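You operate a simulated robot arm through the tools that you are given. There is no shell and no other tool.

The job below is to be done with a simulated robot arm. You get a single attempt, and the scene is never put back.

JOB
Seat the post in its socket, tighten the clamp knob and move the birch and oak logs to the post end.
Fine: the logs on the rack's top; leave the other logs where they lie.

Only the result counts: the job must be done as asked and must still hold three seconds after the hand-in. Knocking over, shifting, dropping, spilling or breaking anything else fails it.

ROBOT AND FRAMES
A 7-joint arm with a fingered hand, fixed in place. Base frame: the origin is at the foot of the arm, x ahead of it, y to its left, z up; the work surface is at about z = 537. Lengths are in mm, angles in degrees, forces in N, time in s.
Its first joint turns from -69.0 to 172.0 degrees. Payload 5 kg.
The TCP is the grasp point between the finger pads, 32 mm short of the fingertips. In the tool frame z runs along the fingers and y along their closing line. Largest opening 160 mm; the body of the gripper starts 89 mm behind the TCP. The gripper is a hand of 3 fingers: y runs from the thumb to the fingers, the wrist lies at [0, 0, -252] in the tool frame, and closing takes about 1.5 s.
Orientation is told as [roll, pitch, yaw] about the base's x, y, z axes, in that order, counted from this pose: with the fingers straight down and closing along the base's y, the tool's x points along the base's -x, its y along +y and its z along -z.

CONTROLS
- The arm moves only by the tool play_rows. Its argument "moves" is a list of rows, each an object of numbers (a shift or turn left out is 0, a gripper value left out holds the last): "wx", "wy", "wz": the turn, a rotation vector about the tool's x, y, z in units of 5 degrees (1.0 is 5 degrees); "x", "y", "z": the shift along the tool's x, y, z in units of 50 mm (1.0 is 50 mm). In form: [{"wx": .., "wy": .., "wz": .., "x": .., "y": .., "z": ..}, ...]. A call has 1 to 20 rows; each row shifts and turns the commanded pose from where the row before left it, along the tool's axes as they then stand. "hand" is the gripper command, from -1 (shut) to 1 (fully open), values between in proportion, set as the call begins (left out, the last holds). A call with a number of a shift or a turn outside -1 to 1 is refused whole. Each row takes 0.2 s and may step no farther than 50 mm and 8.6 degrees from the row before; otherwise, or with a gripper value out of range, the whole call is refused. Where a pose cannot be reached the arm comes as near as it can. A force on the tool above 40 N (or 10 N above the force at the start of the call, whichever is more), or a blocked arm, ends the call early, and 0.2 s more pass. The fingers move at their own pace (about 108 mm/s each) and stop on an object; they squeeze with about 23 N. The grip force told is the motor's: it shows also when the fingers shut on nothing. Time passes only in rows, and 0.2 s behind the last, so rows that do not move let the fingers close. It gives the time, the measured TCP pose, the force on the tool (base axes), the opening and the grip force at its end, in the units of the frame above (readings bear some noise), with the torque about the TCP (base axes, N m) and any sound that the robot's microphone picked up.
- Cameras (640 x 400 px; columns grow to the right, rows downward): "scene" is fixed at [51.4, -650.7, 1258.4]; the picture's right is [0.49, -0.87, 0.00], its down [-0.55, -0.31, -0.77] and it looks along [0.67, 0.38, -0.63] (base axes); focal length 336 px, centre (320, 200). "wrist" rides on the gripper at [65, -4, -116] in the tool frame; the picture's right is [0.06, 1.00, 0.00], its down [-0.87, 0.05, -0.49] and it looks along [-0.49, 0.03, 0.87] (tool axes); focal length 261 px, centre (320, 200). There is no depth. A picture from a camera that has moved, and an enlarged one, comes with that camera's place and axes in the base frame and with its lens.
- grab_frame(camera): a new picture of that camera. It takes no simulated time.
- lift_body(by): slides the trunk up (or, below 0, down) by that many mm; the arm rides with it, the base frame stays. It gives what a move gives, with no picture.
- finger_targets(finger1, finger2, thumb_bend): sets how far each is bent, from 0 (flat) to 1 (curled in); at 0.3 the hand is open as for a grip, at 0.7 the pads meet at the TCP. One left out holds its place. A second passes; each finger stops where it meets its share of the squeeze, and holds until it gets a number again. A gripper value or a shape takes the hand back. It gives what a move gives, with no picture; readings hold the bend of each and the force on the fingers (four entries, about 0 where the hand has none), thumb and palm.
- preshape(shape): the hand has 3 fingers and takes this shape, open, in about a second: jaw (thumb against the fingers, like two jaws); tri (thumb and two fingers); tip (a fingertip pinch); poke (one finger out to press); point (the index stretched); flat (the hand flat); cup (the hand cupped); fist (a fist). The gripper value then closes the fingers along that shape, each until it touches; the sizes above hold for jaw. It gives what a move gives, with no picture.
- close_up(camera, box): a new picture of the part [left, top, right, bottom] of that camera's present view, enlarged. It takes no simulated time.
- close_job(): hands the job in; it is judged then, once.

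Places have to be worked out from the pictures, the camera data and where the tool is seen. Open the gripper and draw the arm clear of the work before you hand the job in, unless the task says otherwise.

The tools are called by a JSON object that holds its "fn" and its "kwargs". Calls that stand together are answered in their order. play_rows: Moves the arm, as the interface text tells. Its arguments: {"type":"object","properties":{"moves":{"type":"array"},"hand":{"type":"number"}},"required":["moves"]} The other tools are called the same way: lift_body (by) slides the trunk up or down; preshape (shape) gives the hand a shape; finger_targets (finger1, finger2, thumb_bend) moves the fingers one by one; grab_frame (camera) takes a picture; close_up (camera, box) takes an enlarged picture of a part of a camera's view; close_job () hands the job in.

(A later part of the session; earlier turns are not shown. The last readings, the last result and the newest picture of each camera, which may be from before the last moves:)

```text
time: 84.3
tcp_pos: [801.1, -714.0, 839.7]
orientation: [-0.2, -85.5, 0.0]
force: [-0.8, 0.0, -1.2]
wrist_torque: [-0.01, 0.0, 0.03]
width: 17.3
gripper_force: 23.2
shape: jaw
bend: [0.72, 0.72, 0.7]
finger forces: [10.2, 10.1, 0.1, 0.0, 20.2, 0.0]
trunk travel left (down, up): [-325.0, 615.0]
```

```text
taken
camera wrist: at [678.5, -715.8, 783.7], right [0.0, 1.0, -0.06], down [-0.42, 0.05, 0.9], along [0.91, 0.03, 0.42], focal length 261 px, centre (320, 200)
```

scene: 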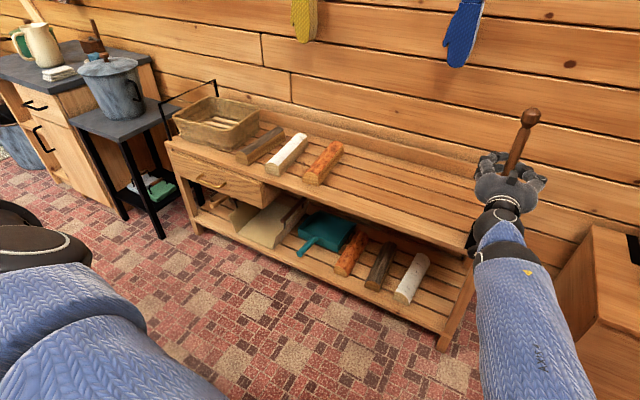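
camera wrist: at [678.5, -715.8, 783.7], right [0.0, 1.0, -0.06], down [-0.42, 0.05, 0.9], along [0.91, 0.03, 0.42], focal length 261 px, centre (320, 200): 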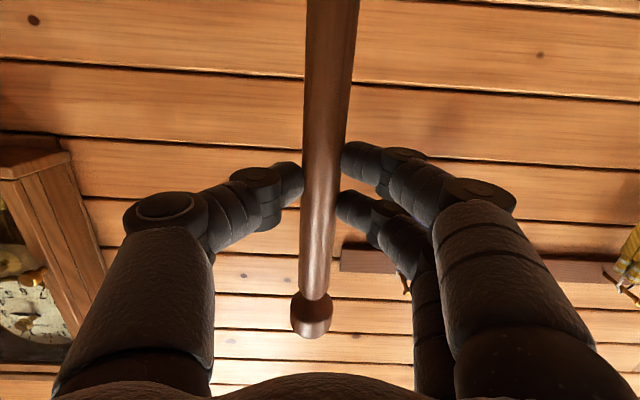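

The post is upright with its ball up, but this approach direction hides the socket from both cameras. I turn the hand about the vertical by 45° toward -y so the scene camera can see the plain end and the hole.

{"fn": "play_rows", "kwargs": {"moves": [{"wx": 0.6}, {"wx": 1}, {"wx": 1}, {"wx": 1}, {"wx": 1}, {"wx": 1}, {"wx": 1}, {"wx": 1}, {"wx": 1}, {"wx": 0.4}, {}, {}]}}

{"fn": "grab_frame", "kwargs": {"camera": "scene"}}

{"fn": "close_up", "kwargs": {"camera": "scene", "box": [420, 90, 580, 270]}}

```text
time: 87.0
tcp_pos: [799.7, -711.3, 839.9]
orientation: [-45.0, -85.6, 0.0]
force: [0.3, 0.3, -0.7]
wrist_torque: [0.0, 0.0, 0.02]
width: 17.2
gripper_force: 23.4
shape: jaw
bend: [0.72, 0.72, 0.7]
finger forces: [10.1, 10.2, 0.0, 0.0, 20.4, 0.0]
trunk travel left (down, up): [-325.0, 615.0]
```

```text
taken
```

scene: 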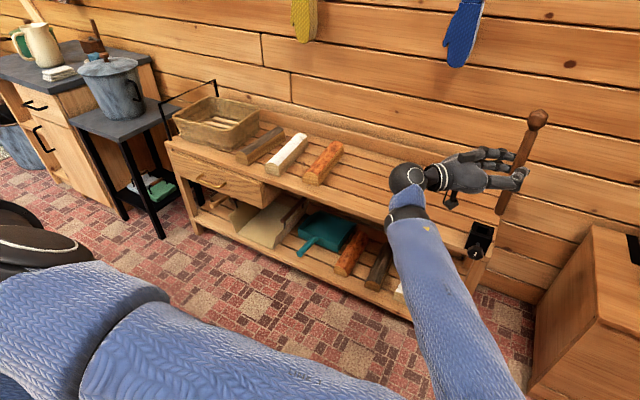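

```text
2.22 times, centred on (500, 180) of scene
camera zoom: at [51.4, -650.7, 1258.4], right [0.49, -0.87, 0.0], down [-0.55, -0.31, -0.77], along [0.67, 0.38, -0.63], focal length 746 px, centre (-80, 244)
```

zoom: 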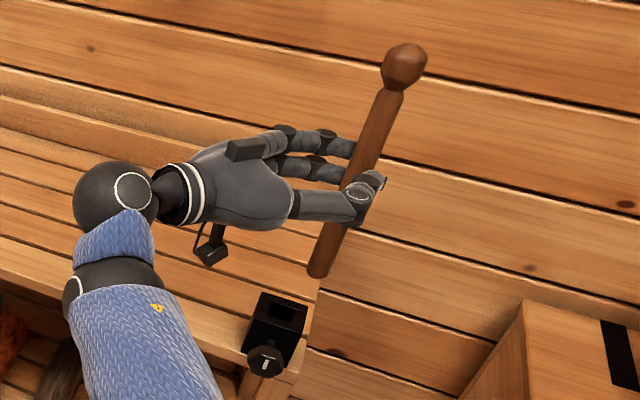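

Now the scene camera clearly sees the plain end and the socket hole together. I zoom in further to measure the offset between them.

{"fn": "close_up", "kwargs": {"camera": "scene", "box": [460, 180, 540, 270]}}

{"fn": "close_up", "kwargs": {"camera": "scene", "box": [470, 215, 510, 265]}}

```text
4.44 times, centred on (500, 225) of scene
camera zoom: at [51.4, -650.7, 1258.4], right [0.49, -0.87, 0.0], down [-0.55, -0.31, -0.77], along [0.67, 0.38, -0.63], focal length 1492 px, centre (-480, 89)
```

zoom: 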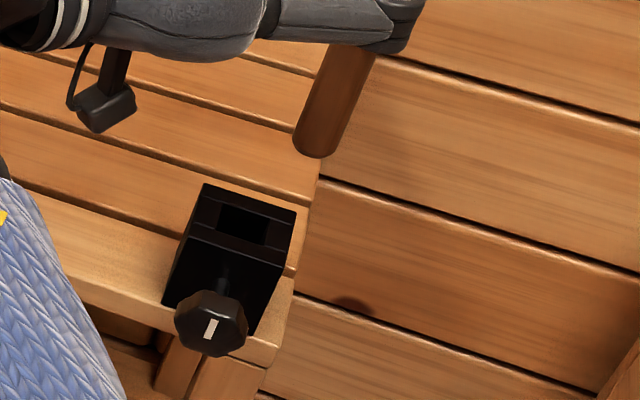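

```text
8.00 times, centred on (490, 240) of scene
camera zoom: at [51.4, -650.7, 1258.4], right [0.49, -0.87, 0.0], down [-0.55, -0.31, -0.77], along [0.67, 0.38, -0.63], focal length 2686 px, centre (-1040, -120)
```

zoom: 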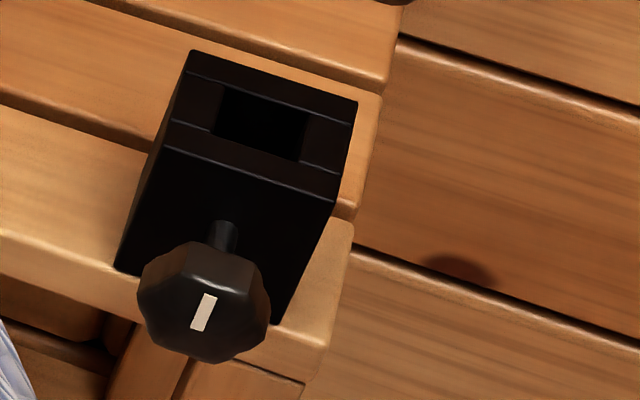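

The post's plain end appears about 90 mm above the hole level. It is slightly tilted, because I rotated about a tool axis that wasn't vertical. I level the hand about its own axis and shift so the end comes roughly over the hole, staying high.

{"fn": "play_rows", "kwargs": {"moves": [{"wz": 0.62}, {"y": 0.3, "z": 0.14}, {"y": 0.3, "z": 0.14}, {}, {}]}}

{"fn": "close_up", "kwargs": {"camera": "scene", "box": [450, 80, 570, 260]}}

{"fn": "close_up", "kwargs": {"camera": "scene", "box": [460, 170, 540, 270]}}

```text
time: 88.2
tcp_pos: [831.0, -700.9, 840.0]
orientation: [-1.7, -86.8, -43.3]
force: [-0.1, 0.3, -1.5]
wrist_torque: [0.0, -0.01, -0.01]
width: 17.2
gripper_force: 22.7
shape: jaw
bend: [0.72, 0.72, 0.7]
finger forces: [10.1, 10.3, 0.1, 0.0, 20.3, 0.0]
trunk travel left (down, up): [-325.0, 615.0]
```

```text
2.22 times, centred on (510, 170) of scene
camera zoom: at [51.4, -650.7, 1258.4], right [0.49, -0.87, 0.0], down [-0.55, -0.31, -0.77], along [0.67, 0.38, -0.63], focal length 746 px, centre (-102, 267)
```

zoom: 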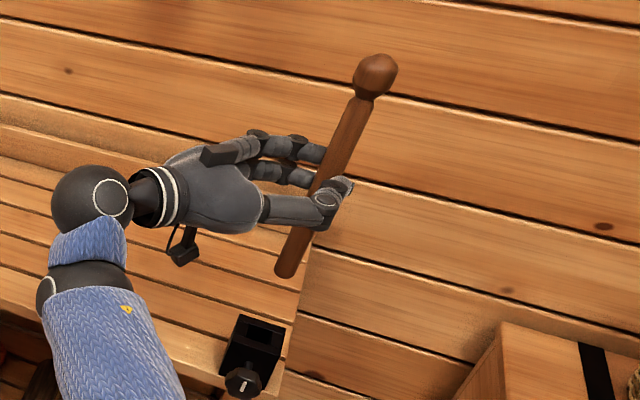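

```text
4.00 times, centred on (500, 220) of scene
camera zoom: at [51.4, -650.7, 1258.4], right [0.49, -0.87, 0.0], down [-0.55, -0.31, -0.77], along [0.67, 0.38, -0.63], focal length 1343 px, centre (-400, 120)
```

zoom: 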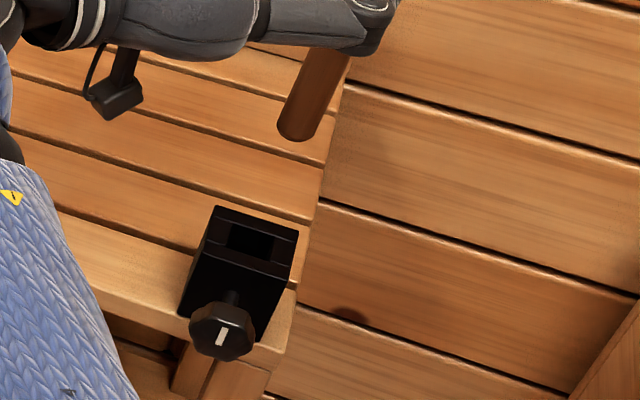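

The end is nearly above the hole with the post vertical. I lower with the trunk by 70 mm to keep the arm pose, bringing the end close above the socket.

{"fn": "lift_body", "kwargs": {"by": -70}}

{"fn": "close_up", "kwargs": {"camera": "scene", "box": [460, 170, 540, 270]}}

{"fn": "close_up", "kwargs": {"camera": "scene", "box": [470, 210, 510, 260]}}

```text
time: 89.2
tcp_pos: [831.3, -700.9, 770.5]
orientation: [-1.7, -86.8, -43.4]
force: [0.3, 0.5, -0.5]
wrist_torque: [0.02, 0.02, 0.0]
width: 16.9
gripper_force: 23.3
shape: jaw
bend: [0.72, 0.72, 0.7]
finger forces: [10.2, 10.2, 0.1, 0.1, 20.4, 0.0]
trunk travel left (down, up): [-255.0, 685.0]
```

```text
4.00 times, centred on (500, 220) of scene
camera zoom: at [51.4, -650.7, 1258.4], right [0.49, -0.87, 0.0], down [-0.55, -0.31, -0.77], along [0.67, 0.38, -0.63], focal length 1343 px, centre (-400, 120)
```

zoom: 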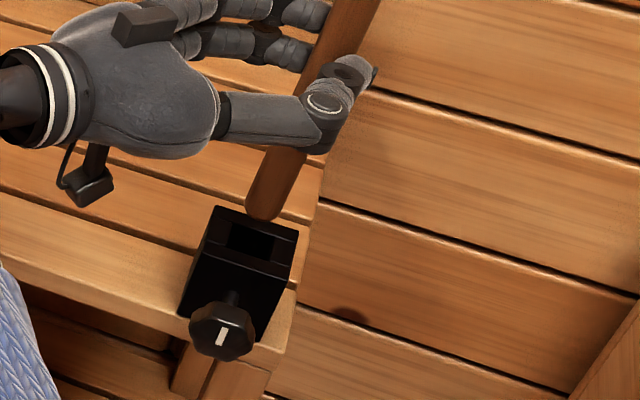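

```text
8.00 times, centred on (490, 235) of scene
camera zoom: at [51.4, -650.7, 1258.4], right [0.49, -0.87, 0.0], down [-0.55, -0.31, -0.77], along [0.67, 0.38, -0.63], focal length 2686 px, centre (-1040, -80)
```

zoom: 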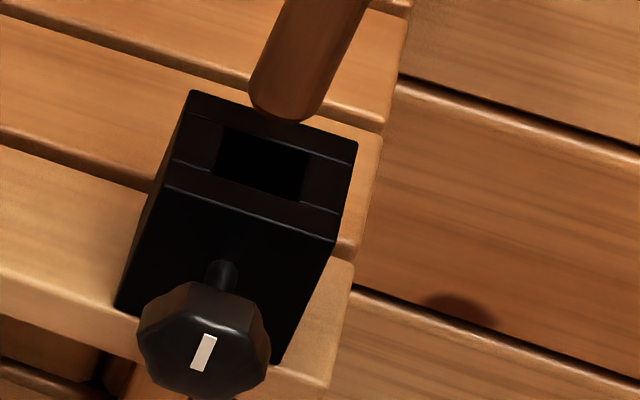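

The end is roughly 20–29 mm above the hole and slightly to the right and far side in view. I nudge it about 3 mm toward the robot and 2 mm left, then lower 12 mm.

{"fn": "play_rows", "kwargs": {"moves": [{"z": -0.07, "y": -0.014}, {}]}}

{"fn": "lift_body", "kwargs": {"by": -12}}

{"fn": "close_up", "kwargs": {"camera": "scene", "box": [470, 210, 510, 260]}}

```text
time: 89.8
tcp_pos: [827.6, -699.4, 768.6]
orientation: [-2.0, -86.8, -43.2]
force: [0.5, 0.2, -1.1]
wrist_torque: [0.04, 0.01, 0.0]
width: 17.2
gripper_force: 22.6
shape: jaw
bend: [0.72, 0.72, 0.7]
finger forces: [10.2, 10.2, 0.1, 0.0, 20.3, 0.1]
trunk travel left (down, up): [-255.0, 685.0]
```

```text
time: 90.4
tcp_pos: [827.0, -698.5, 757.9]
orientation: [-1.8, -86.9, -43.3]
force: [-0.4, 0.7, -1.0]
wrist_torque: [0.02, 0.0, 0.01]
width: 17.3
gripper_force: 22.8
shape: jaw
bend: [0.72, 0.72, 0.7]
finger forces: [10.2, 10.2, 0.0, 0.0, 20.2, 0.0]
trunk travel left (down, up): [-243.0, 697.0]
```

```text
8.00 times, centred on (490, 235) of scene
camera zoom: at [51.4, -650.7, 1258.4], right [0.49, -0.87, 0.0], down [-0.55, -0.31, -0.77], along [0.67, 0.38, -0.63], focal length 2686 px, centre (-1040, -80)
```

zoom: 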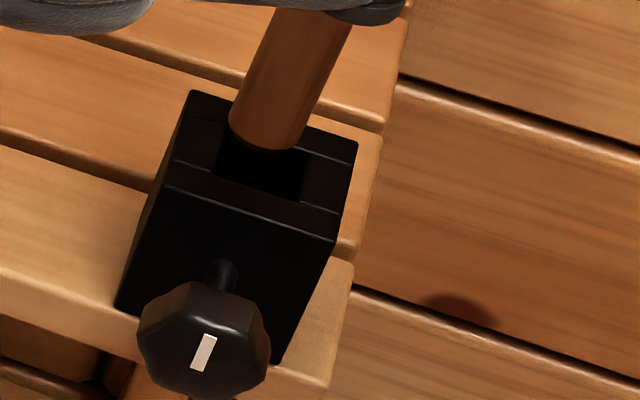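

The shaft's centre line, extended down, now passes about 12 px left of the hole centre, roughly 3.4 mm too far to +y. I correct y by -3.4 and x by -2, then lower a little more.

{"fn": "play_rows", "kwargs": {"moves": [{"z": 0.02, "y": -0.076}, {}]}}

{"fn": "lift_body", "kwargs": {"by": -5}}

{"fn": "close_up", "kwargs": {"camera": "scene", "box": [470, 210, 510, 260]}}

```text
time: 91.0
tcp_pos: [826.6, -703.2, 756.9]
orientation: [-1.3, -86.7, -43.7]
force: [-0.7, -0.5, 0.0]
wrist_torque: [0.02, 0.0, 0.03]
width: 17.2
gripper_force: 22.8
shape: jaw
bend: [0.72, 0.72, 0.7]
finger forces: [10.2, 10.2, 0.0, 0.1, 20.3, 0.1]
trunk travel left (down, up): [-243.0, 697.0]
```

```text
time: 91.6
tcp_pos: [825.4, -703.2, 752.7]
orientation: [-1.6, -86.7, -43.4]
force: [-0.5, -0.5, -0.5]
wrist_torque: [0.02, 0.02, -0.01]
width: 17.2
gripper_force: 23.2
shape: jaw
bend: [0.72, 0.72, 0.7]
finger forces: [10.2, 10.1, 0.1, 0.0, 20.3, 0.0]
trunk travel left (down, up): [-238.0, 702.0]
```

```text
8.00 times, centred on (490, 235) of scene
camera zoom: at [51.4, -650.7, 1258.4], right [0.49, -0.87, 0.0], down [-0.55, -0.31, -0.77], along [0.67, 0.38, -0.63], focal length 2686 px, centre (-1040, -80)
```

zoom: 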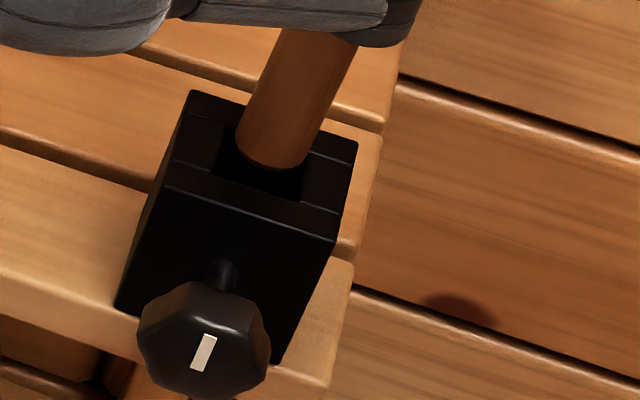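

The alignment is now within about 1–2 mm. I make a 1 mm correction in +y and lower in small steps while watching the force.

{"fn": "play_rows", "kwargs": {"moves": [{"z": -0.016, "y": 0.014}, {}]}}

{"fn": "lift_body", "kwargs": {"by": -4}}

{"fn": "lift_body", "kwargs": {"by": -2}}

{"fn": "close_up", "kwargs": {"camera": "scene", "box": [470, 210, 510, 260]}}

```text
time: 92.2
tcp_pos: [825.8, -701.4, 752.9]
orientation: [-2.0, -86.8, -43.0]
force: [-0.6, 0.9, -1.3]
wrist_torque: [0.0, 0.01, 0.01]
width: 17.2
gripper_force: 22.3
shape: jaw
bend: [0.72, 0.72, 0.7]
finger forces: [10.2, 10.3, 0.1, 0.1, 20.3, 0.0]
trunk travel left (down, up): [-238.0, 702.0]
```

```text
time: 92.7
tcp_pos: [825.8, -701.6, 749.2]
orientation: [-1.7, -86.7, -43.3]
force: [-1.1, 0.3, -1.5]
wrist_torque: [0.03, 0.03, 0.01]
width: 17.3
gripper_force: 23.1
shape: jaw
bend: [0.72, 0.72, 0.7]
finger forces: [10.2, 10.2, 0.1, 0.1, 20.3, 0.0]
trunk travel left (down, up): [-234.0, 706.0]
```

```text
time: 93.2
tcp_pos: [826.4, -702.4, 746.5]
orientation: [-1.7, -86.9, -43.3]
force: [-0.4, -1.1, -0.3]
wrist_torque: [-0.01, 0.07, 0.02]
width: 17.2
gripper_force: 23.0
shape: jaw
bend: [0.72, 0.72, 0.7]
finger forces: [10.3, 10.2, 0.0, 0.0, 20.4, 0.1]
trunk travel left (down, up): [-232.0, 708.0]
```

```text
8.00 times, centred on (490, 235) of scene
camera zoom: at [51.4, -650.7, 1258.4], right [0.49, -0.87, 0.0], down [-0.55, -0.31, -0.77], along [0.67, 0.38, -0.63], focal length 2686 px, centre (-1040, -80)
```

zoom: 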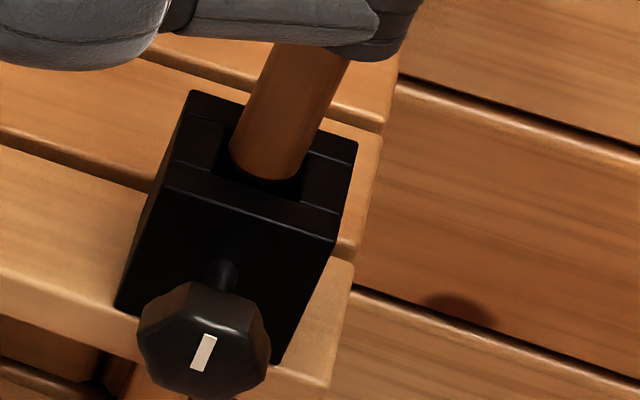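

There is still no contact force and the end is at the level of the hole's rim. I continue down in 3 mm steps.

{"fn": "lift_body", "kwargs": {"by": -3}}

{"fn": "close_up", "kwargs": {"camera": "scene", "box": [470, 210, 510, 260]}}

```text
time: 93.7
tcp_pos: [826.3, -701.8, 744.6]
orientation: [-1.9, -86.9, -43.2]
force: [0.2, 0.3, -0.6]
wrist_torque: [0.04, 0.04, 0.01]
width: 17.1
gripper_force: 22.6
shape: jaw
bend: [0.72, 0.72, 0.7]
finger forces: [10.2, 10.3, 0.1, 0.0, 20.4, 0.1]
trunk travel left (down, up): [-229.0, 711.0]
```

```text
8.00 times, centred on (490, 235) of scene
camera zoom: at [51.4, -650.7, 1258.4], right [0.49, -0.87, 0.0], down [-0.55, -0.31, -0.77], along [0.67, 0.38, -0.63], focal length 2686 px, centre (-1040, -80)
```

zoom: 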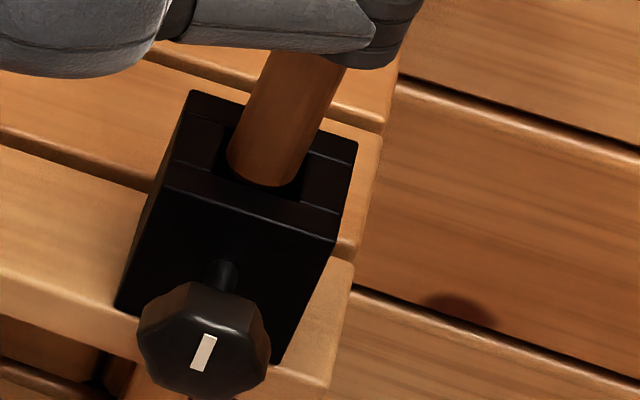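

It still moves freely with no force. I lower another 3 mm twice, checking each time.

{"fn": "lift_body", "kwargs": {"by": -3}}

{"fn": "close_up", "kwargs": {"camera": "scene", "box": [470, 210, 510, 260]}}

```text
time: 94.3
tcp_pos: [826.7, -702.0, 741.1]
orientation: [-1.8, -86.8, -43.3]
force: [0.3, 0.0, -0.8]
wrist_torque: [0.0, -0.02, 0.01]
width: 17.3
gripper_force: 22.9
shape: jaw
bend: [0.72, 0.72, 0.7]
finger forces: [10.4, 10.1, 0.0, 0.0, 20.3, 0.0]
trunk travel left (down, up): [-226.0, 714.0]
```

```text
8.00 times, centred on (490, 235) of scene
camera zoom: at [51.4, -650.7, 1258.4], right [0.49, -0.87, 0.0], down [-0.55, -0.31, -0.77], along [0.67, 0.38, -0.63], focal length 2686 px, centre (-1040, -80)
```

zoom: 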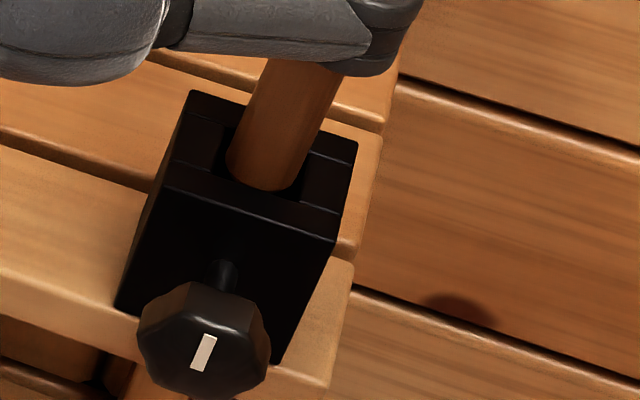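

The bottom edge is starting to be hidden behind the front wall, so the end is entering the hole. I continue down in larger steps, watching the force.

{"fn": "lift_body", "kwargs": {"by": -5}}

{"fn": "close_up", "kwargs": {"camera": "scene", "box": [470, 210, 510, 260]}}

```text
time: 94.8
tcp_pos: [826.6, -701.8, 735.9]
orientation: [-1.7, -86.8, -43.3]
force: [0.8, 0.6, -0.7]
wrist_torque: [0.03, -0.03, -0.02]
width: 17.2
gripper_force: 23.3
shape: jaw
bend: [0.72, 0.72, 0.7]
finger forces: [10.4, 10.1, 0.1, 0.0, 20.3, 0.0]
trunk travel left (down, up): [-221.0, 719.0]
```

```text
8.00 times, centred on (490, 235) of scene
camera zoom: at [51.4, -650.7, 1258.4], right [0.49, -0.87, 0.0], down [-0.55, -0.31, -0.77], along [0.67, 0.38, -0.63], focal length 2686 px, centre (-1040, -80)
```

zoom: 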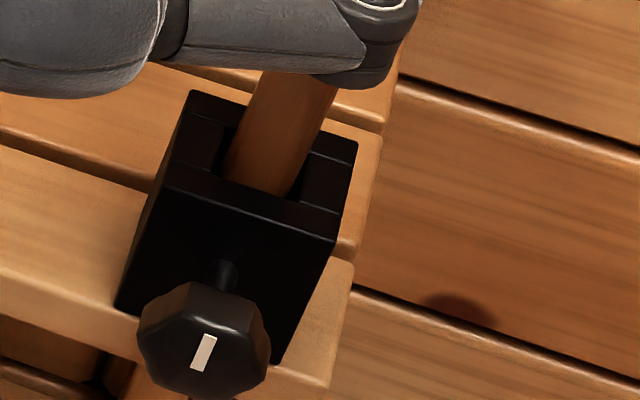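

The end is inside the hole, centred with no side force. I continue lowering toward the bottom.

{"fn": "lift_body", "kwargs": {"by": -10}}

{"fn": "lift_body", "kwargs": {"by": -10}}

{"fn": "close_up", "kwargs": {"camera": "scene", "box": [450, 170, 530, 270]}}

```text
time: 95.4
tcp_pos: [825.2, -702.5, 726.1]
orientation: [-1.9, -86.8, -43.4]
force: [0.4, 0.3, -0.4]
wrist_torque: [0.0, -0.01, -0.01]
width: 17.3
gripper_force: 23.6
shape: jaw
bend: [0.72, 0.72, 0.7]
finger forces: [10.3, 10.1, 0.0, 0.1, 20.3, 0.1]
trunk travel left (down, up): [-211.0, 729.0]
```

```text
time: 96.0
tcp_pos: [826.3, -701.7, 716.1]
orientation: [-1.8, -86.8, -43.3]
force: [0.8, 0.5, -1.1]
wrist_torque: [0.0, 0.0, 0.0]
width: 17.2
gripper_force: 22.9
shape: jaw
bend: [0.72, 0.72, 0.7]
finger forces: [10.3, 10.1, 0.0, 0.0, 20.3, 0.0]
trunk travel left (down, up): [-201.0, 739.0]
```

```text
4.00 times, centred on (490, 220) of scene
camera zoom: at [51.4, -650.7, 1258.4], right [0.49, -0.87, 0.0], down [-0.55, -0.31, -0.77], along [0.67, 0.38, -0.63], focal length 1343 px, centre (-360, 120)
```

zoom: 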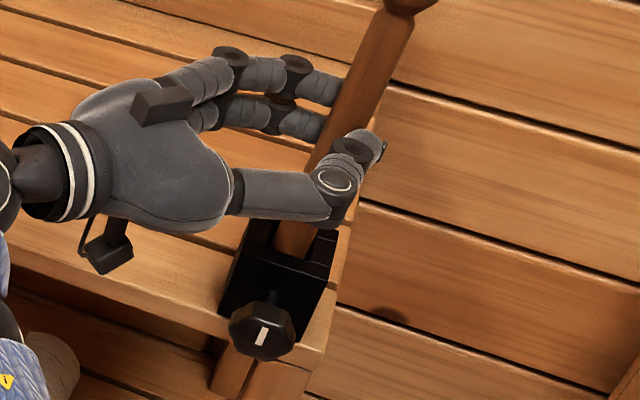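

There's no force yet at TCP z 716. I continue down toward the expected bottom near 690.

{"fn": "lift_body", "kwargs": {"by": -10}}

{"fn": "lift_body", "kwargs": {"by": -6}}

{"fn": "lift_body", "kwargs": {"by": -4}}

```text
time: 96.5
tcp_pos: [826.4, -701.6, 705.9]
orientation: [-1.7, -86.7, -43.3]
force: [0.5, -0.2, -0.2]
wrist_torque: [0.03, -0.03, -0.03]
width: 17.3
gripper_force: 23.3
shape: jaw
bend: [0.72, 0.72, 0.7]
finger forces: [10.4, 10.2, 0.0, 0.1, 20.3, 0.0]
trunk travel left (down, up): [-191.0, 749.0]
```

```text
time: 97.1
tcp_pos: [826.4, -701.9, 700.0]
orientation: [-1.8, -86.7, -43.2]
force: [-0.1, -0.1, -1.6]
wrist_torque: [0.04, -0.05, 0.0]
width: 17.2
gripper_force: 23.0
shape: jaw
bend: [0.72, 0.72, 0.7]
finger forces: [10.4, 10.1, 0.0, 0.1, 20.3, 0.0]
trunk travel left (down, up): [-185.0, 755.0]
```

```text
time: 97.6
tcp_pos: [826.5, -701.9, 694.9]
orientation: [-1.7, -86.9, -43.3]
force: [0.2, 0.5, -1.6]
wrist_torque: [0.02, -0.01, -0.02]
width: 17.2
gripper_force: 22.7
shape: jaw
bend: [0.72, 0.72, 0.7]
finger forces: [10.4, 10.1, 0.1, 0.0, 20.2, 0.1]
trunk travel left (down, up): [-181.0, 759.0]
```

The tip should be near the bottom now at TCP z 695, still without contact. I go on in 3 mm steps.

{"fn": "lift_body", "kwargs": {"by": -3}}

{"fn": "lift_body", "kwargs": {"by": -3}}

{"fn": "close_up", "kwargs": {"camera": "scene", "box": [450, 150, 550, 270]}}

```text
time: 98.1
tcp_pos: [825.8, -701.7, 693.3]
orientation: [-1.7, -86.8, -43.3]
force: [-0.5, 0.9, -1.4]
wrist_torque: [0.01, -0.01, -0.01]
width: 16.9
gripper_force: 23.6
shape: jaw
bend: [0.72, 0.72, 0.7]
finger forces: [10.4, 10.1, 0.0, 0.0, 20.4, 0.1]
trunk travel left (down, up): [-178.0, 762.0]
```

```text
time: 98.7
tcp_pos: [825.5, -702.3, 690.3]
orientation: [-1.8, -86.8, -43.1]
force: [0.0, 0.6, -0.8]
wrist_torque: [0.04, 0.01, 0.0]
width: 17.2
gripper_force: 23.5
shape: jaw
bend: [0.72, 0.72, 0.7]
finger forces: [10.4, 10.0, 0.0, 0.1, 20.2, 0.2]
trunk travel left (down, up): [-175.0, 765.0]
```

```text
3.33 times, centred on (500, 210) of scene
camera zoom: at [51.4, -650.7, 1258.4], right [0.49, -0.87, 0.0], down [-0.55, -0.31, -0.77], along [0.67, 0.38, -0.63], focal length 1119 px, centre (-280, 167)
```

zoom: 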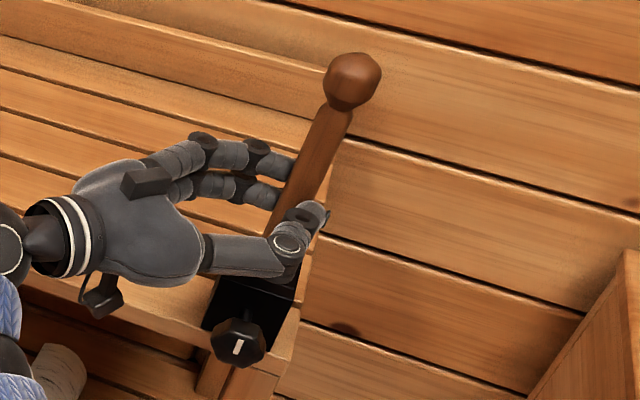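

Still free. I continue stepping down to find the seat.

{"fn": "lift_body", "kwargs": {"by": -3}}

{"fn": "lift_body", "kwargs": {"by": -2}}

{"fn": "lift_body", "kwargs": {"by": -2}}

```text
time: 99.2
tcp_pos: [826.5, -703.2, 686.6]
orientation: [-1.8, -86.8, -43.2]
force: [0.7, 0.7, 0.2]
wrist_torque: [0.0, -0.02, -0.01]
width: 17.0
gripper_force: 23.5
shape: jaw
bend: [0.72, 0.72, 0.7]
finger forces: [10.3, 10.2, 0.1, 0.1, 20.3, 0.1]
trunk travel left (down, up): [-172.0, 768.0]
```

```text
time: 99.7
tcp_pos: [824.9, -702.1, 685.3]
orientation: [-1.0, -87.0, -44.1]
force: [-0.3, 0.1, 7.5]
wrist_torque: [-0.12, -0.13, 0.02]
width: 17.3
gripper_force: 22.8
shape: jaw
bend: [0.72, 0.72, 0.7]
finger forces: [10.5, 10.3, 0.0, 0.1, 20.4, 0.0]
trunk travel left (down, up): [-170.0, 770.0]
```

```text
time: 100.2
tcp_pos: [825.1, -701.8, 686.2]
orientation: [-0.4, -87.1, -44.7]
force: [-0.3, 1.1, 17.2]
wrist_torque: [-0.28, -0.26, 0.01]
width: 17.1
gripper_force: 22.9
shape: jaw
bend: [0.72, 0.72, 0.7]
finger forces: [10.3, 10.7, 0.0, 0.0, 20.7, 0.0]
trunk travel left (down, up): [-168.0, 772.0]
```

Contact force rose to 17 N at TCP z≈686, so the post has bottomed in the socket. I ease up 2.5 mm and then open the hand partly to release it.

{"fn": "lift_body", "kwargs": {"by": 2.5}}

{"fn": "play_rows", "kwargs": {"moves": [{}, {}, {}], "hand": -0.5}}

{"fn": "close_up", "kwargs": {"camera": "scene", "box": [450, 150, 550, 270]}}

{"fn": "grab_frame", "kwargs": {"camera": "wrist"}}

```text
time: 100.7
tcp_pos: [826.4, -701.7, 686.4]
orientation: [-2.0, -86.9, -43.1]
force: [0.1, -0.5, 11.7]
wrist_torque: [-0.18, -0.22, 0.02]
width: 17.1
gripper_force: 23.0
shape: jaw
bend: [0.72, 0.72, 0.7]
finger forces: [10.1, 10.6, 0.0, 0.1, 20.6, 0.1]
trunk travel left (down, up): [-170.0, 770.0]
```

```text
time: 101.5
tcp_pos: [826.9, -701.9, 684.6]
orientation: [-2.2, -86.8, -42.9]
force: [0.0, 0.9, 0.2]
wrist_torque: [-0.02, 0.0, 0.0]
width: 39.7
gripper_force: 0.0
shape: jaw
bend: [0.73, 0.73, 0.7]
finger forces: [0.0, 0.1, 0.1, 0.0, 0.0, 0.0]
trunk travel left (down, up): [-170.0, 770.0]
```

```text
3.33 times, centred on (500, 210) of scene
camera zoom: at [51.4, -650.7, 1258.4], right [0.49, -0.87, 0.0], down [-0.55, -0.31, -0.77], along [0.67, 0.38, -0.63], focal length 1119 px, centre (-280, 167)
```

zoom: 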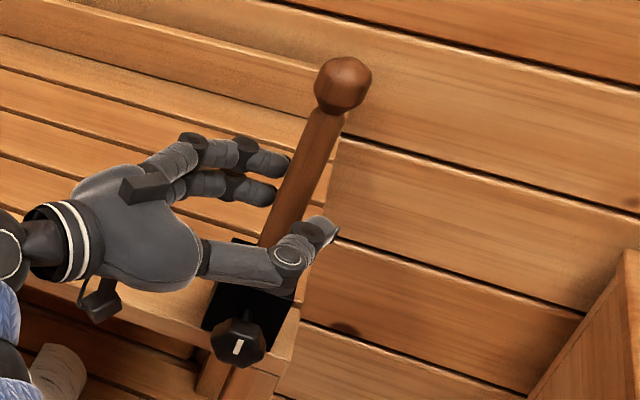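

```text
taken
camera wrist: at [737.8, -619.5, 625.8], right [0.7, 0.71, -0.06], down [-0.27, 0.35, 0.9], along [0.66, -0.61, 0.44], focal length 261 px, centre (320, 200)
```

wrist: 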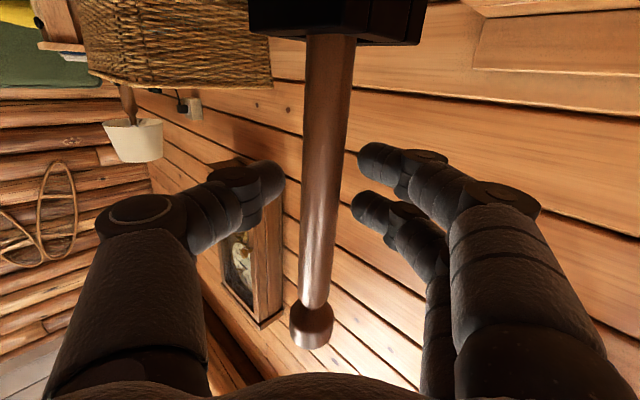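

The post stands on its own in the socket. I open wider and retract straight back along the fingers.

{"fn": "play_rows", "kwargs": {"moves": [{}, {}, {}, {"z": -0.4}, {"z": -0.6}, {"z": -0.8}, {"z": -0.8}, {"z": -0.8}, {}], "hand": 0.1}}

{"fn": "grab_frame", "kwargs": {"camera": "scene"}}

{"fn": "grab_frame", "kwargs": {"camera": "wrist"}}

{"fn": "close_up", "kwargs": {"camera": "scene", "box": [450, 150, 550, 270]}}

```text
time: 103.5
tcp_pos: [792.9, -669.1, 689.2]
orientation: [-1.8, -86.9, -43.3]
force: [0.1, -0.5, 0.0]
wrist_torque: [0.01, 0.01, 0.03]
width: 87.9
gripper_force: 0.0
shape: jaw
bend: [0.72, 0.72, 0.7]
finger forces: [0.0, 0.0, 0.0, 0.0, 0.0, 0.0]
out of reach, approached as far as the arm can: row 6, 7, 8
trunk travel left (down, up): [-170.0, 770.0]
```

```text
taken
```

scene: 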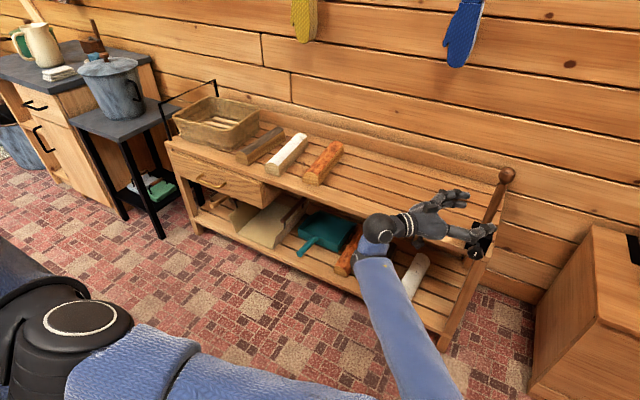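

```text
taken
camera wrist: at [704.6, -586.7, 630.4], right [0.7, 0.71, -0.06], down [-0.27, 0.35, 0.9], along [0.66, -0.61, 0.44], focal length 261 px, centre (320, 200)
```

wrist: 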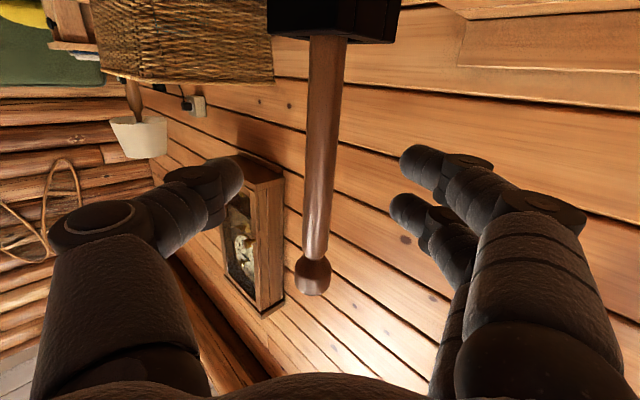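

```text
3.33 times, centred on (500, 210) of scene
camera zoom: at [51.4, -650.7, 1258.4], right [0.49, -0.87, 0.0], down [-0.55, -0.31, -0.77], along [0.67, 0.38, -0.63], focal length 1119 px, centre (-280, 167)
```

zoom: 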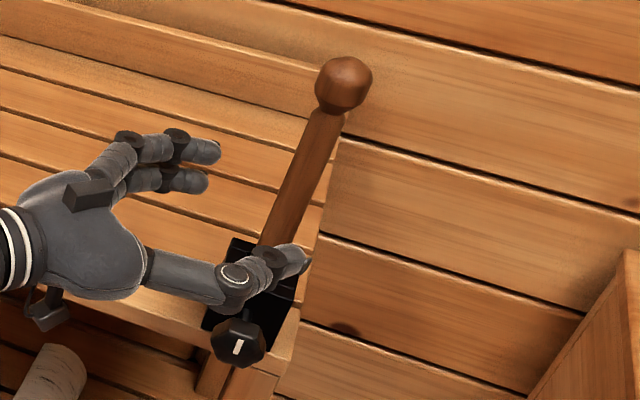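

The arm couldn't retract further along that line, but the fingers are now clear of the post. Next is the knob, which needs the hand pointing along +x. I back off toward -x while turning the hand back, checking reach.

{"fn": "play_rows", "kwargs": {"moves": [{"wx": -0.6, "y": -0.25, "z": -0.25}, {"wx": -1, "y": -0.25, "z": -0.25}, {"wx": -1, "y": -0.2, "z": -0.3}, {}]}}

{"fn": "close_up", "kwargs": {"camera": "scene", "box": [350, 140, 550, 270]}}

```text
time: 104.5
tcp_pos: [736.4, -667.6, 693.1]
orientation: [11.0, -86.8, -43.2]
force: [1.0, 0.6, 0.4]
wrist_torque: [0.0, 0.03, -0.05]
width: 87.8
gripper_force: 0.0
shape: jaw
bend: [0.72, 0.72, 0.7]
finger forces: [0.0, 0.1, 0.0, 0.0, 0.0, 0.1]
trunk travel left (down, up): [-170.0, 770.0]
```

```text
3.08 times, centred on (450, 205) of scene
camera zoom: at [51.4, -650.7, 1258.4], right [0.49, -0.87, 0.0], down [-0.55, -0.31, -0.77], along [0.67, 0.38, -0.63], focal length 1033 px, centre (-80, 185)
```

zoom: 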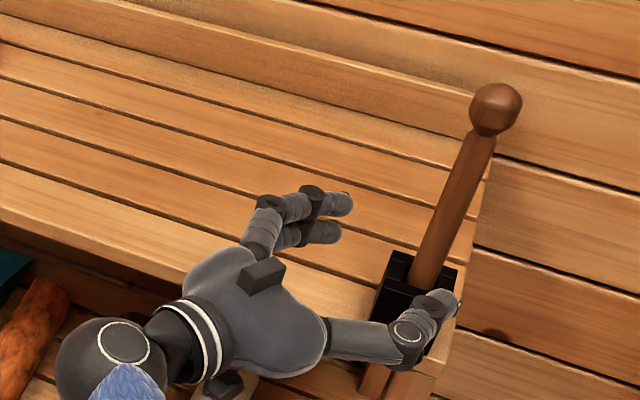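

The hand is well clear of the post. I finish turning to point along +x.

{"fn": "play_rows", "kwargs": {"moves": [{"wx": -1}, {"wx": -1}, {"wx": -1}, {"wx": -1}, {"wx": -1}, {"wx": -1}, {"wx": -0.4}, {}, {}]}}

{"fn": "grab_frame", "kwargs": {"camera": "scene"}}

{"fn": "grab_frame", "kwargs": {"camera": "wrist"}}

```text
time: 106.5
tcp_pos: [736.8, -666.3, 691.7]
orientation: [43.3, -86.8, -43.3]
force: [-0.3, -1.1, 0.1]
wrist_torque: [-0.01, -0.02, 0.0]
width: 87.7
gripper_force: 0.2
shape: jaw
bend: [0.72, 0.72, 0.7]
finger forces: [0.0, 0.0, 0.0, 0.0, 0.0, 0.1]
trunk travel left (down, up): [-170.0, 770.0]
```

```text
taken
```

scene: 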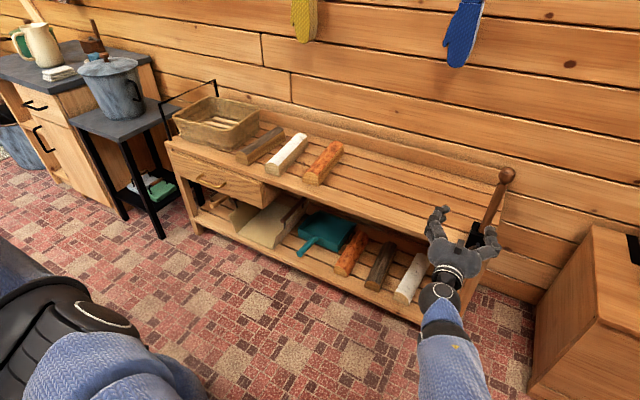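

```text
taken
camera wrist: at [617.7, -666.5, 630.8], right [0.0, 1.0, -0.02], down [-0.46, 0.02, 0.89], along [0.89, 0.01, 0.46], focal length 261 px, centre (320, 200)
```

wrist: 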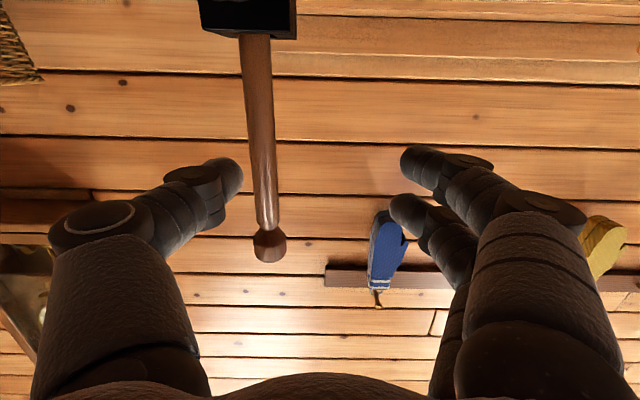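

Now the hand points along +x, well in front of the rack. The knob axis should be near y=-715.5, z≈580, with the knob from x≈765 to 789, so I back off a little, align in y and lower with the trunk to the knob height.

{"fn": "play_rows", "kwargs": {"moves": [{"wy": -0.46, "z": -0.74}, {"y": -0.98}, {}]}}

{"fn": "lift_body", "kwargs": {"by": -80}}

{"fn": "grab_frame", "kwargs": {"camera": "scene"}}

{"fn": "grab_frame", "kwargs": {"camera": "wrist"}}

```text
time: 107.3
tcp_pos: [698.4, -718.2, 689.7]
orientation: [89.9, -87.8, -89.9]
force: [0.2, -0.1, -0.6]
wrist_torque: [0.02, -0.01, -0.03]
width: 88.0
gripper_force: 0.1
shape: jaw
bend: [0.72, 0.72, 0.7]
finger forces: [0.0, 0.0, 0.0, 0.0, 0.0, 0.1]
trunk travel left (down, up): [-170.0, 770.0]
```

```text
time: 108.5
tcp_pos: [697.6, -715.7, 611.1]
orientation: [89.9, -87.8, -90.0]
force: [0.3, 0.0, 0.2]
wrist_torque: [0.02, 0.0, 0.01]
width: 87.9
gripper_force: 0.0
shape: jaw
bend: [0.72, 0.72, 0.7]
finger forces: [0.0, 0.1, 0.0, 0.0, 0.0, 0.0]
trunk travel left (down, up): [-90.0, 850.0]
```

```text
taken
```

scene: 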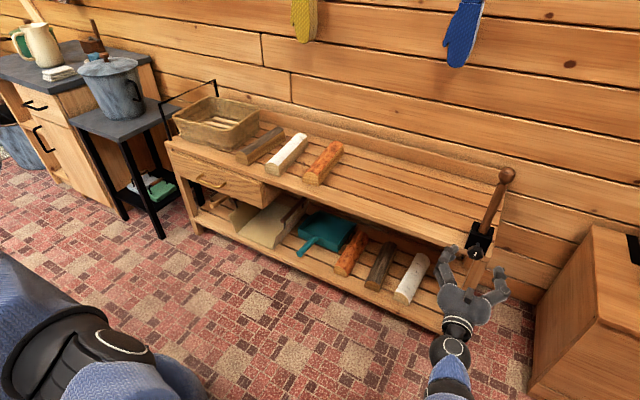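

```text
taken
camera wrist: at [581.2, -716.7, 545.0], right [0.0, 1.0, -0.02], down [-0.49, 0.02, 0.87], along [0.87, 0.01, 0.49], focal length 261 px, centre (320, 200)
```

wrist: 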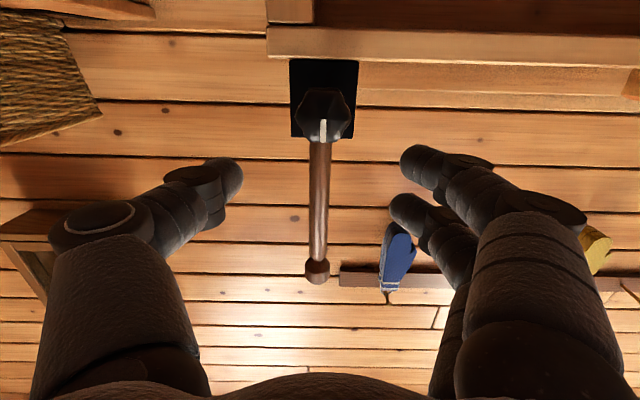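

The knob is clearly visible from the wrist camera and sits at about y=-714, z=580. I zoom in for its mark orientation.

{"fn": "close_up", "kwargs": {"camera": "wrist", "box": [270, 50, 380, 150]}}

{"fn": "close_up", "kwargs": {"camera": "scene", "box": [430, 210, 530, 300]}}

```text
4.00 times, centred on (325, 100) of wrist
camera zoom: at [581.2, -716.7, 545.0], right [0.0, 1.0, -0.02], down [-0.49, 0.02, 0.87], along [0.87, 0.01, 0.49], focal length 1043 px, centre (300, 600)
```

zoom: 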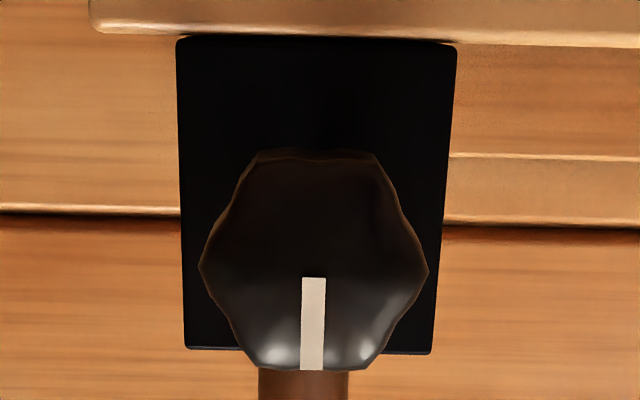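

```text
4.44 times, centred on (480, 255) of scene
camera zoom: at [51.4, -650.7, 1258.4], right [0.49, -0.87, 0.0], down [-0.55, -0.31, -0.77], along [0.67, 0.38, -0.63], focal length 1492 px, centre (-391, -44)
```

zoom: 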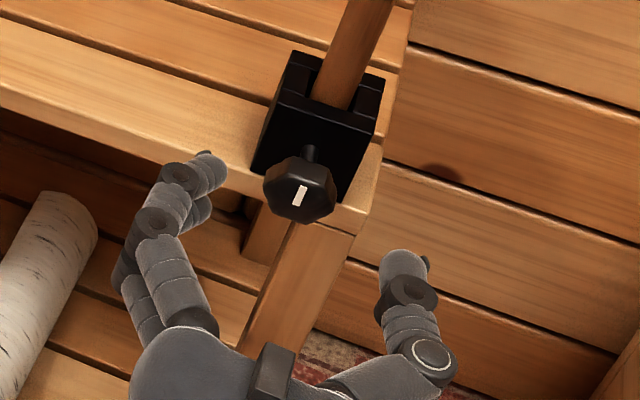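

The knob's pointer is straight up now, and tightening is clockwise seen from the robot. I lower to the knob's axis height, align y, then roll the hand counter-clockwise to wind up for a long clockwise turn.

{"fn": "lift_body", "kwargs": {"by": -31}}

{"fn": "play_rows", "kwargs": {"moves": [{"y": 0.04, "wy": -0.4}, {"wz": -1}, {"wz": -1}, {"wz": -1}, {"wz": -1}, {"wz": -1}, {"wz": -1}, {"wz": -1}, {"wz": -1}, {"wz": -1}, {"wz": -1}, {"wz": -1}, {"wz": -1}, {"wz": -1}, {"wz": -1}, {"wz": -1}, {"wz": -1}, {"wz": -1}, {"wz": -1}, {}]}}

{"fn": "grab_frame", "kwargs": {"camera": "scene"}}

{"fn": "grab_frame", "kwargs": {"camera": "wrist"}}

```text
time: 109.3
tcp_pos: [698.2, -717.8, 579.5]
orientation: [89.9, -87.8, -89.9]
force: [0.5, 0.2, 0.6]
wrist_torque: [0.0, 0.03, -0.03]
width: 87.5
gripper_force: 0.0
shape: jaw
bend: [0.72, 0.72, 0.7]
finger forces: [0.1, 0.1, 0.0, 0.0, 0.0, 0.0]
trunk travel left (down, up): [-59.0, 881.0]
```

```text
time: 113.5
tcp_pos: [698.4, -714.3, 579.5]
orientation: [-92.0, -2.1, 89.9]
force: [0.2, 0.5, -0.3]
wrist_torque: [0.01, -0.01, 0.0]
width: 87.8
gripper_force: 0.0
shape: jaw
bend: [0.72, 0.72, 0.7]
finger forces: [0.0, 0.1, 0.0, 0.1, 0.0, 0.0]
trunk travel left (down, up): [-59.0, 881.0]
```

```text
taken
```

scene: 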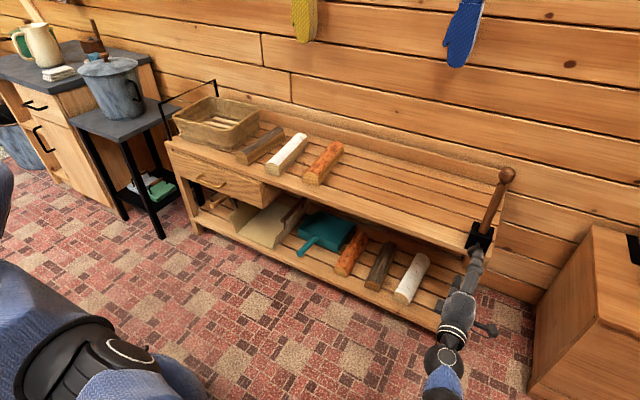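

```text
taken
camera wrist: at [580.9, -778.1, 576.9], right [0.03, -0.03, -1.0], down [-0.49, 0.87, -0.04], along [0.87, 0.49, 0.02], focal length 261 px, centre (320, 200)
```

wrist: 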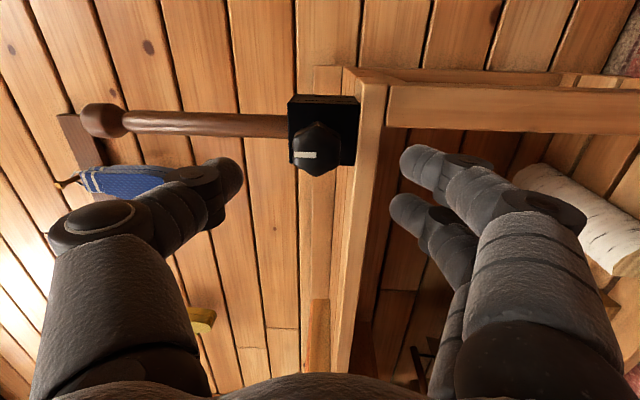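

Roll -90 was easy. I wind up another 50° so one grip can cover a long turn.

{"fn": "play_rows", "kwargs": {"moves": [{"wz": -1}, {"wz": -1}, {"wz": -1}, {"wz": -1}, {"wz": -1}, {"wz": -1}, {"wz": -1}, {"wz": -1}, {"wz": -1}, {"wz": -1}, {}, {}]}}

{"fn": "grab_frame", "kwargs": {"camera": "wrist"}}

```text
time: 116.1
tcp_pos: [699.1, -715.7, 579.5]
orientation: [-92.9, 47.8, 87.6]
force: [0.5, 0.0, -0.5]
wrist_torque: [-0.01, 0.01, -0.01]
width: 87.9
gripper_force: 0.0
shape: jaw
bend: [0.72, 0.72, 0.7]
finger forces: [0.1, 0.1, 0.1, 0.0, 0.0, 0.0]
trunk travel left (down, up): [-59.0, 881.0]
```

```text
taken
camera wrist: at [579.8, -754.6, 625.7], right [0.02, -0.78, -0.62], down [-0.47, 0.54, -0.7], along [0.88, 0.3, -0.35], focal length 261 px, centre (320, 200)
```

wrist: 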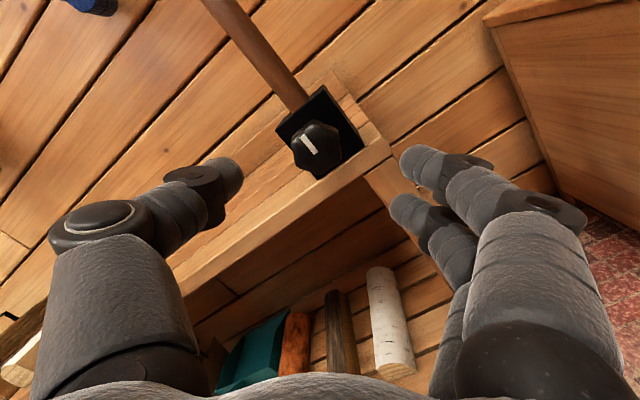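

Roll -140 is reachable too. I correct a 2° upward tilt so the hand axis matches the knob axis, then zoom in to check centring.

{"fn": "play_rows", "kwargs": {"moves": [{"wx": -0.25, "wy": -0.3}, {}, {}]}}

{"fn": "close_up", "kwargs": {"camera": "wrist", "box": [260, 80, 380, 200]}}

{"fn": "close_up", "kwargs": {"camera": "scene", "box": [420, 210, 520, 320]}}

```text
time: 116.9
tcp_pos: [698.6, -714.8, 578.0]
orientation: [-90.1, 47.8, 89.9]
force: [-0.3, 0.8, 0.4]
wrist_torque: [-0.01, 0.04, -0.03]
width: 87.7
gripper_force: 0.1
shape: jaw
bend: [0.72, 0.72, 0.7]
finger forces: [0.0, 0.0, 0.1, 0.0, 0.0, 0.1]
trunk travel left (down, up): [-59.0, 881.0]
```

```text
3.33 times, centred on (320, 140) of wrist
camera zoom: at [581.6, -754.3, 629.3], right [0.0, -0.78, -0.62], down [-0.49, 0.54, -0.68], along [0.87, 0.3, -0.38], focal length 869 px, centre (320, 400)
```

zoom: 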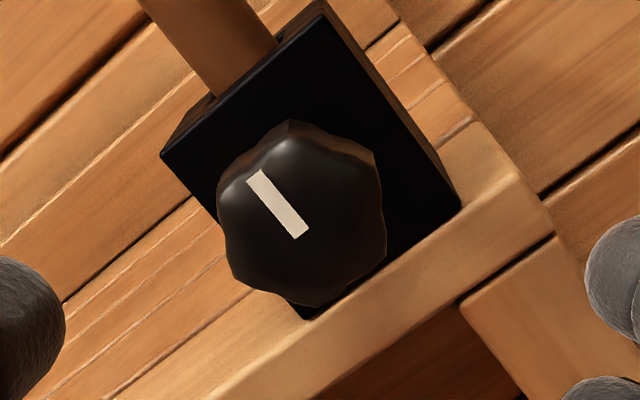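

```text
3.64 times, centred on (470, 265) of scene
camera zoom: at [51.4, -650.7, 1258.4], right [0.49, -0.87, 0.0], down [-0.55, -0.31, -0.77], along [0.67, 0.38, -0.63], focal length 1221 px, centre (-226, -36)
```

zoom: 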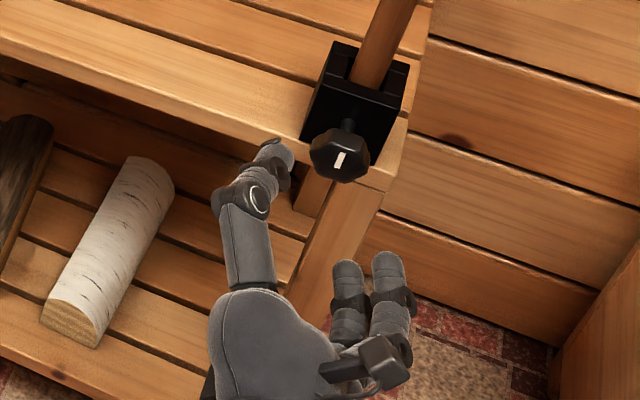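

The knob's axis is near y=-713.6, z=582.5. I shift the hand by about (0, +1.2, +4.5) mm and advance until the pads flank the knob, with TCP x≈757.

{"fn": "play_rows", "kwargs": {"moves": [{"x": 0.054, "y": -0.076}, {"z": 0.4}, {"z": 0.4}, {"z": 0.36}, {}, {}]}}

{"fn": "grab_frame", "kwargs": {"camera": "wrist"}}

{"fn": "close_up", "kwargs": {"camera": "scene", "box": [420, 190, 520, 300]}}

```text
time: 118.3
tcp_pos: [756.2, -715.6, 583.1]
orientation: [-90.0, 47.8, 89.8]
force: [0.2, 0.1, -0.2]
wrist_torque: [-0.04, 0.03, 0.01]
width: 87.7
gripper_force: 0.0
shape: jaw
bend: [0.72, 0.72, 0.7]
finger forces: [0.0, 0.0, 0.1, 0.0, 0.1, 0.1]
trunk travel left (down, up): [-59.0, 881.0]
```

```text
taken
camera wrist: at [639.4, -754.4, 634.1], right [0.0, -0.78, -0.62], down [-0.49, 0.54, -0.68], along [0.87, 0.3, -0.38], focal length 261 px, centre (320, 200)
```

wrist: 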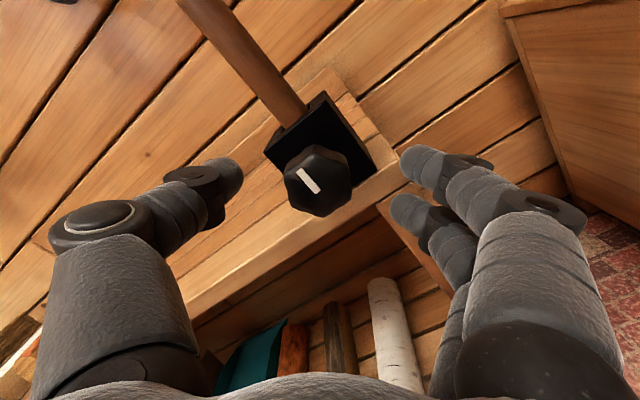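

```text
3.64 times, centred on (470, 245) of scene
camera zoom: at [51.4, -650.7, 1258.4], right [0.49, -0.87, 0.0], down [-0.55, -0.31, -0.77], along [0.67, 0.38, -0.63], focal length 1221 px, centre (-226, 36)
```

zoom: 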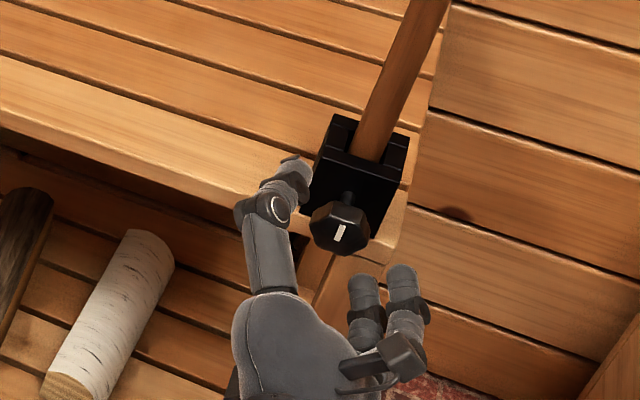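

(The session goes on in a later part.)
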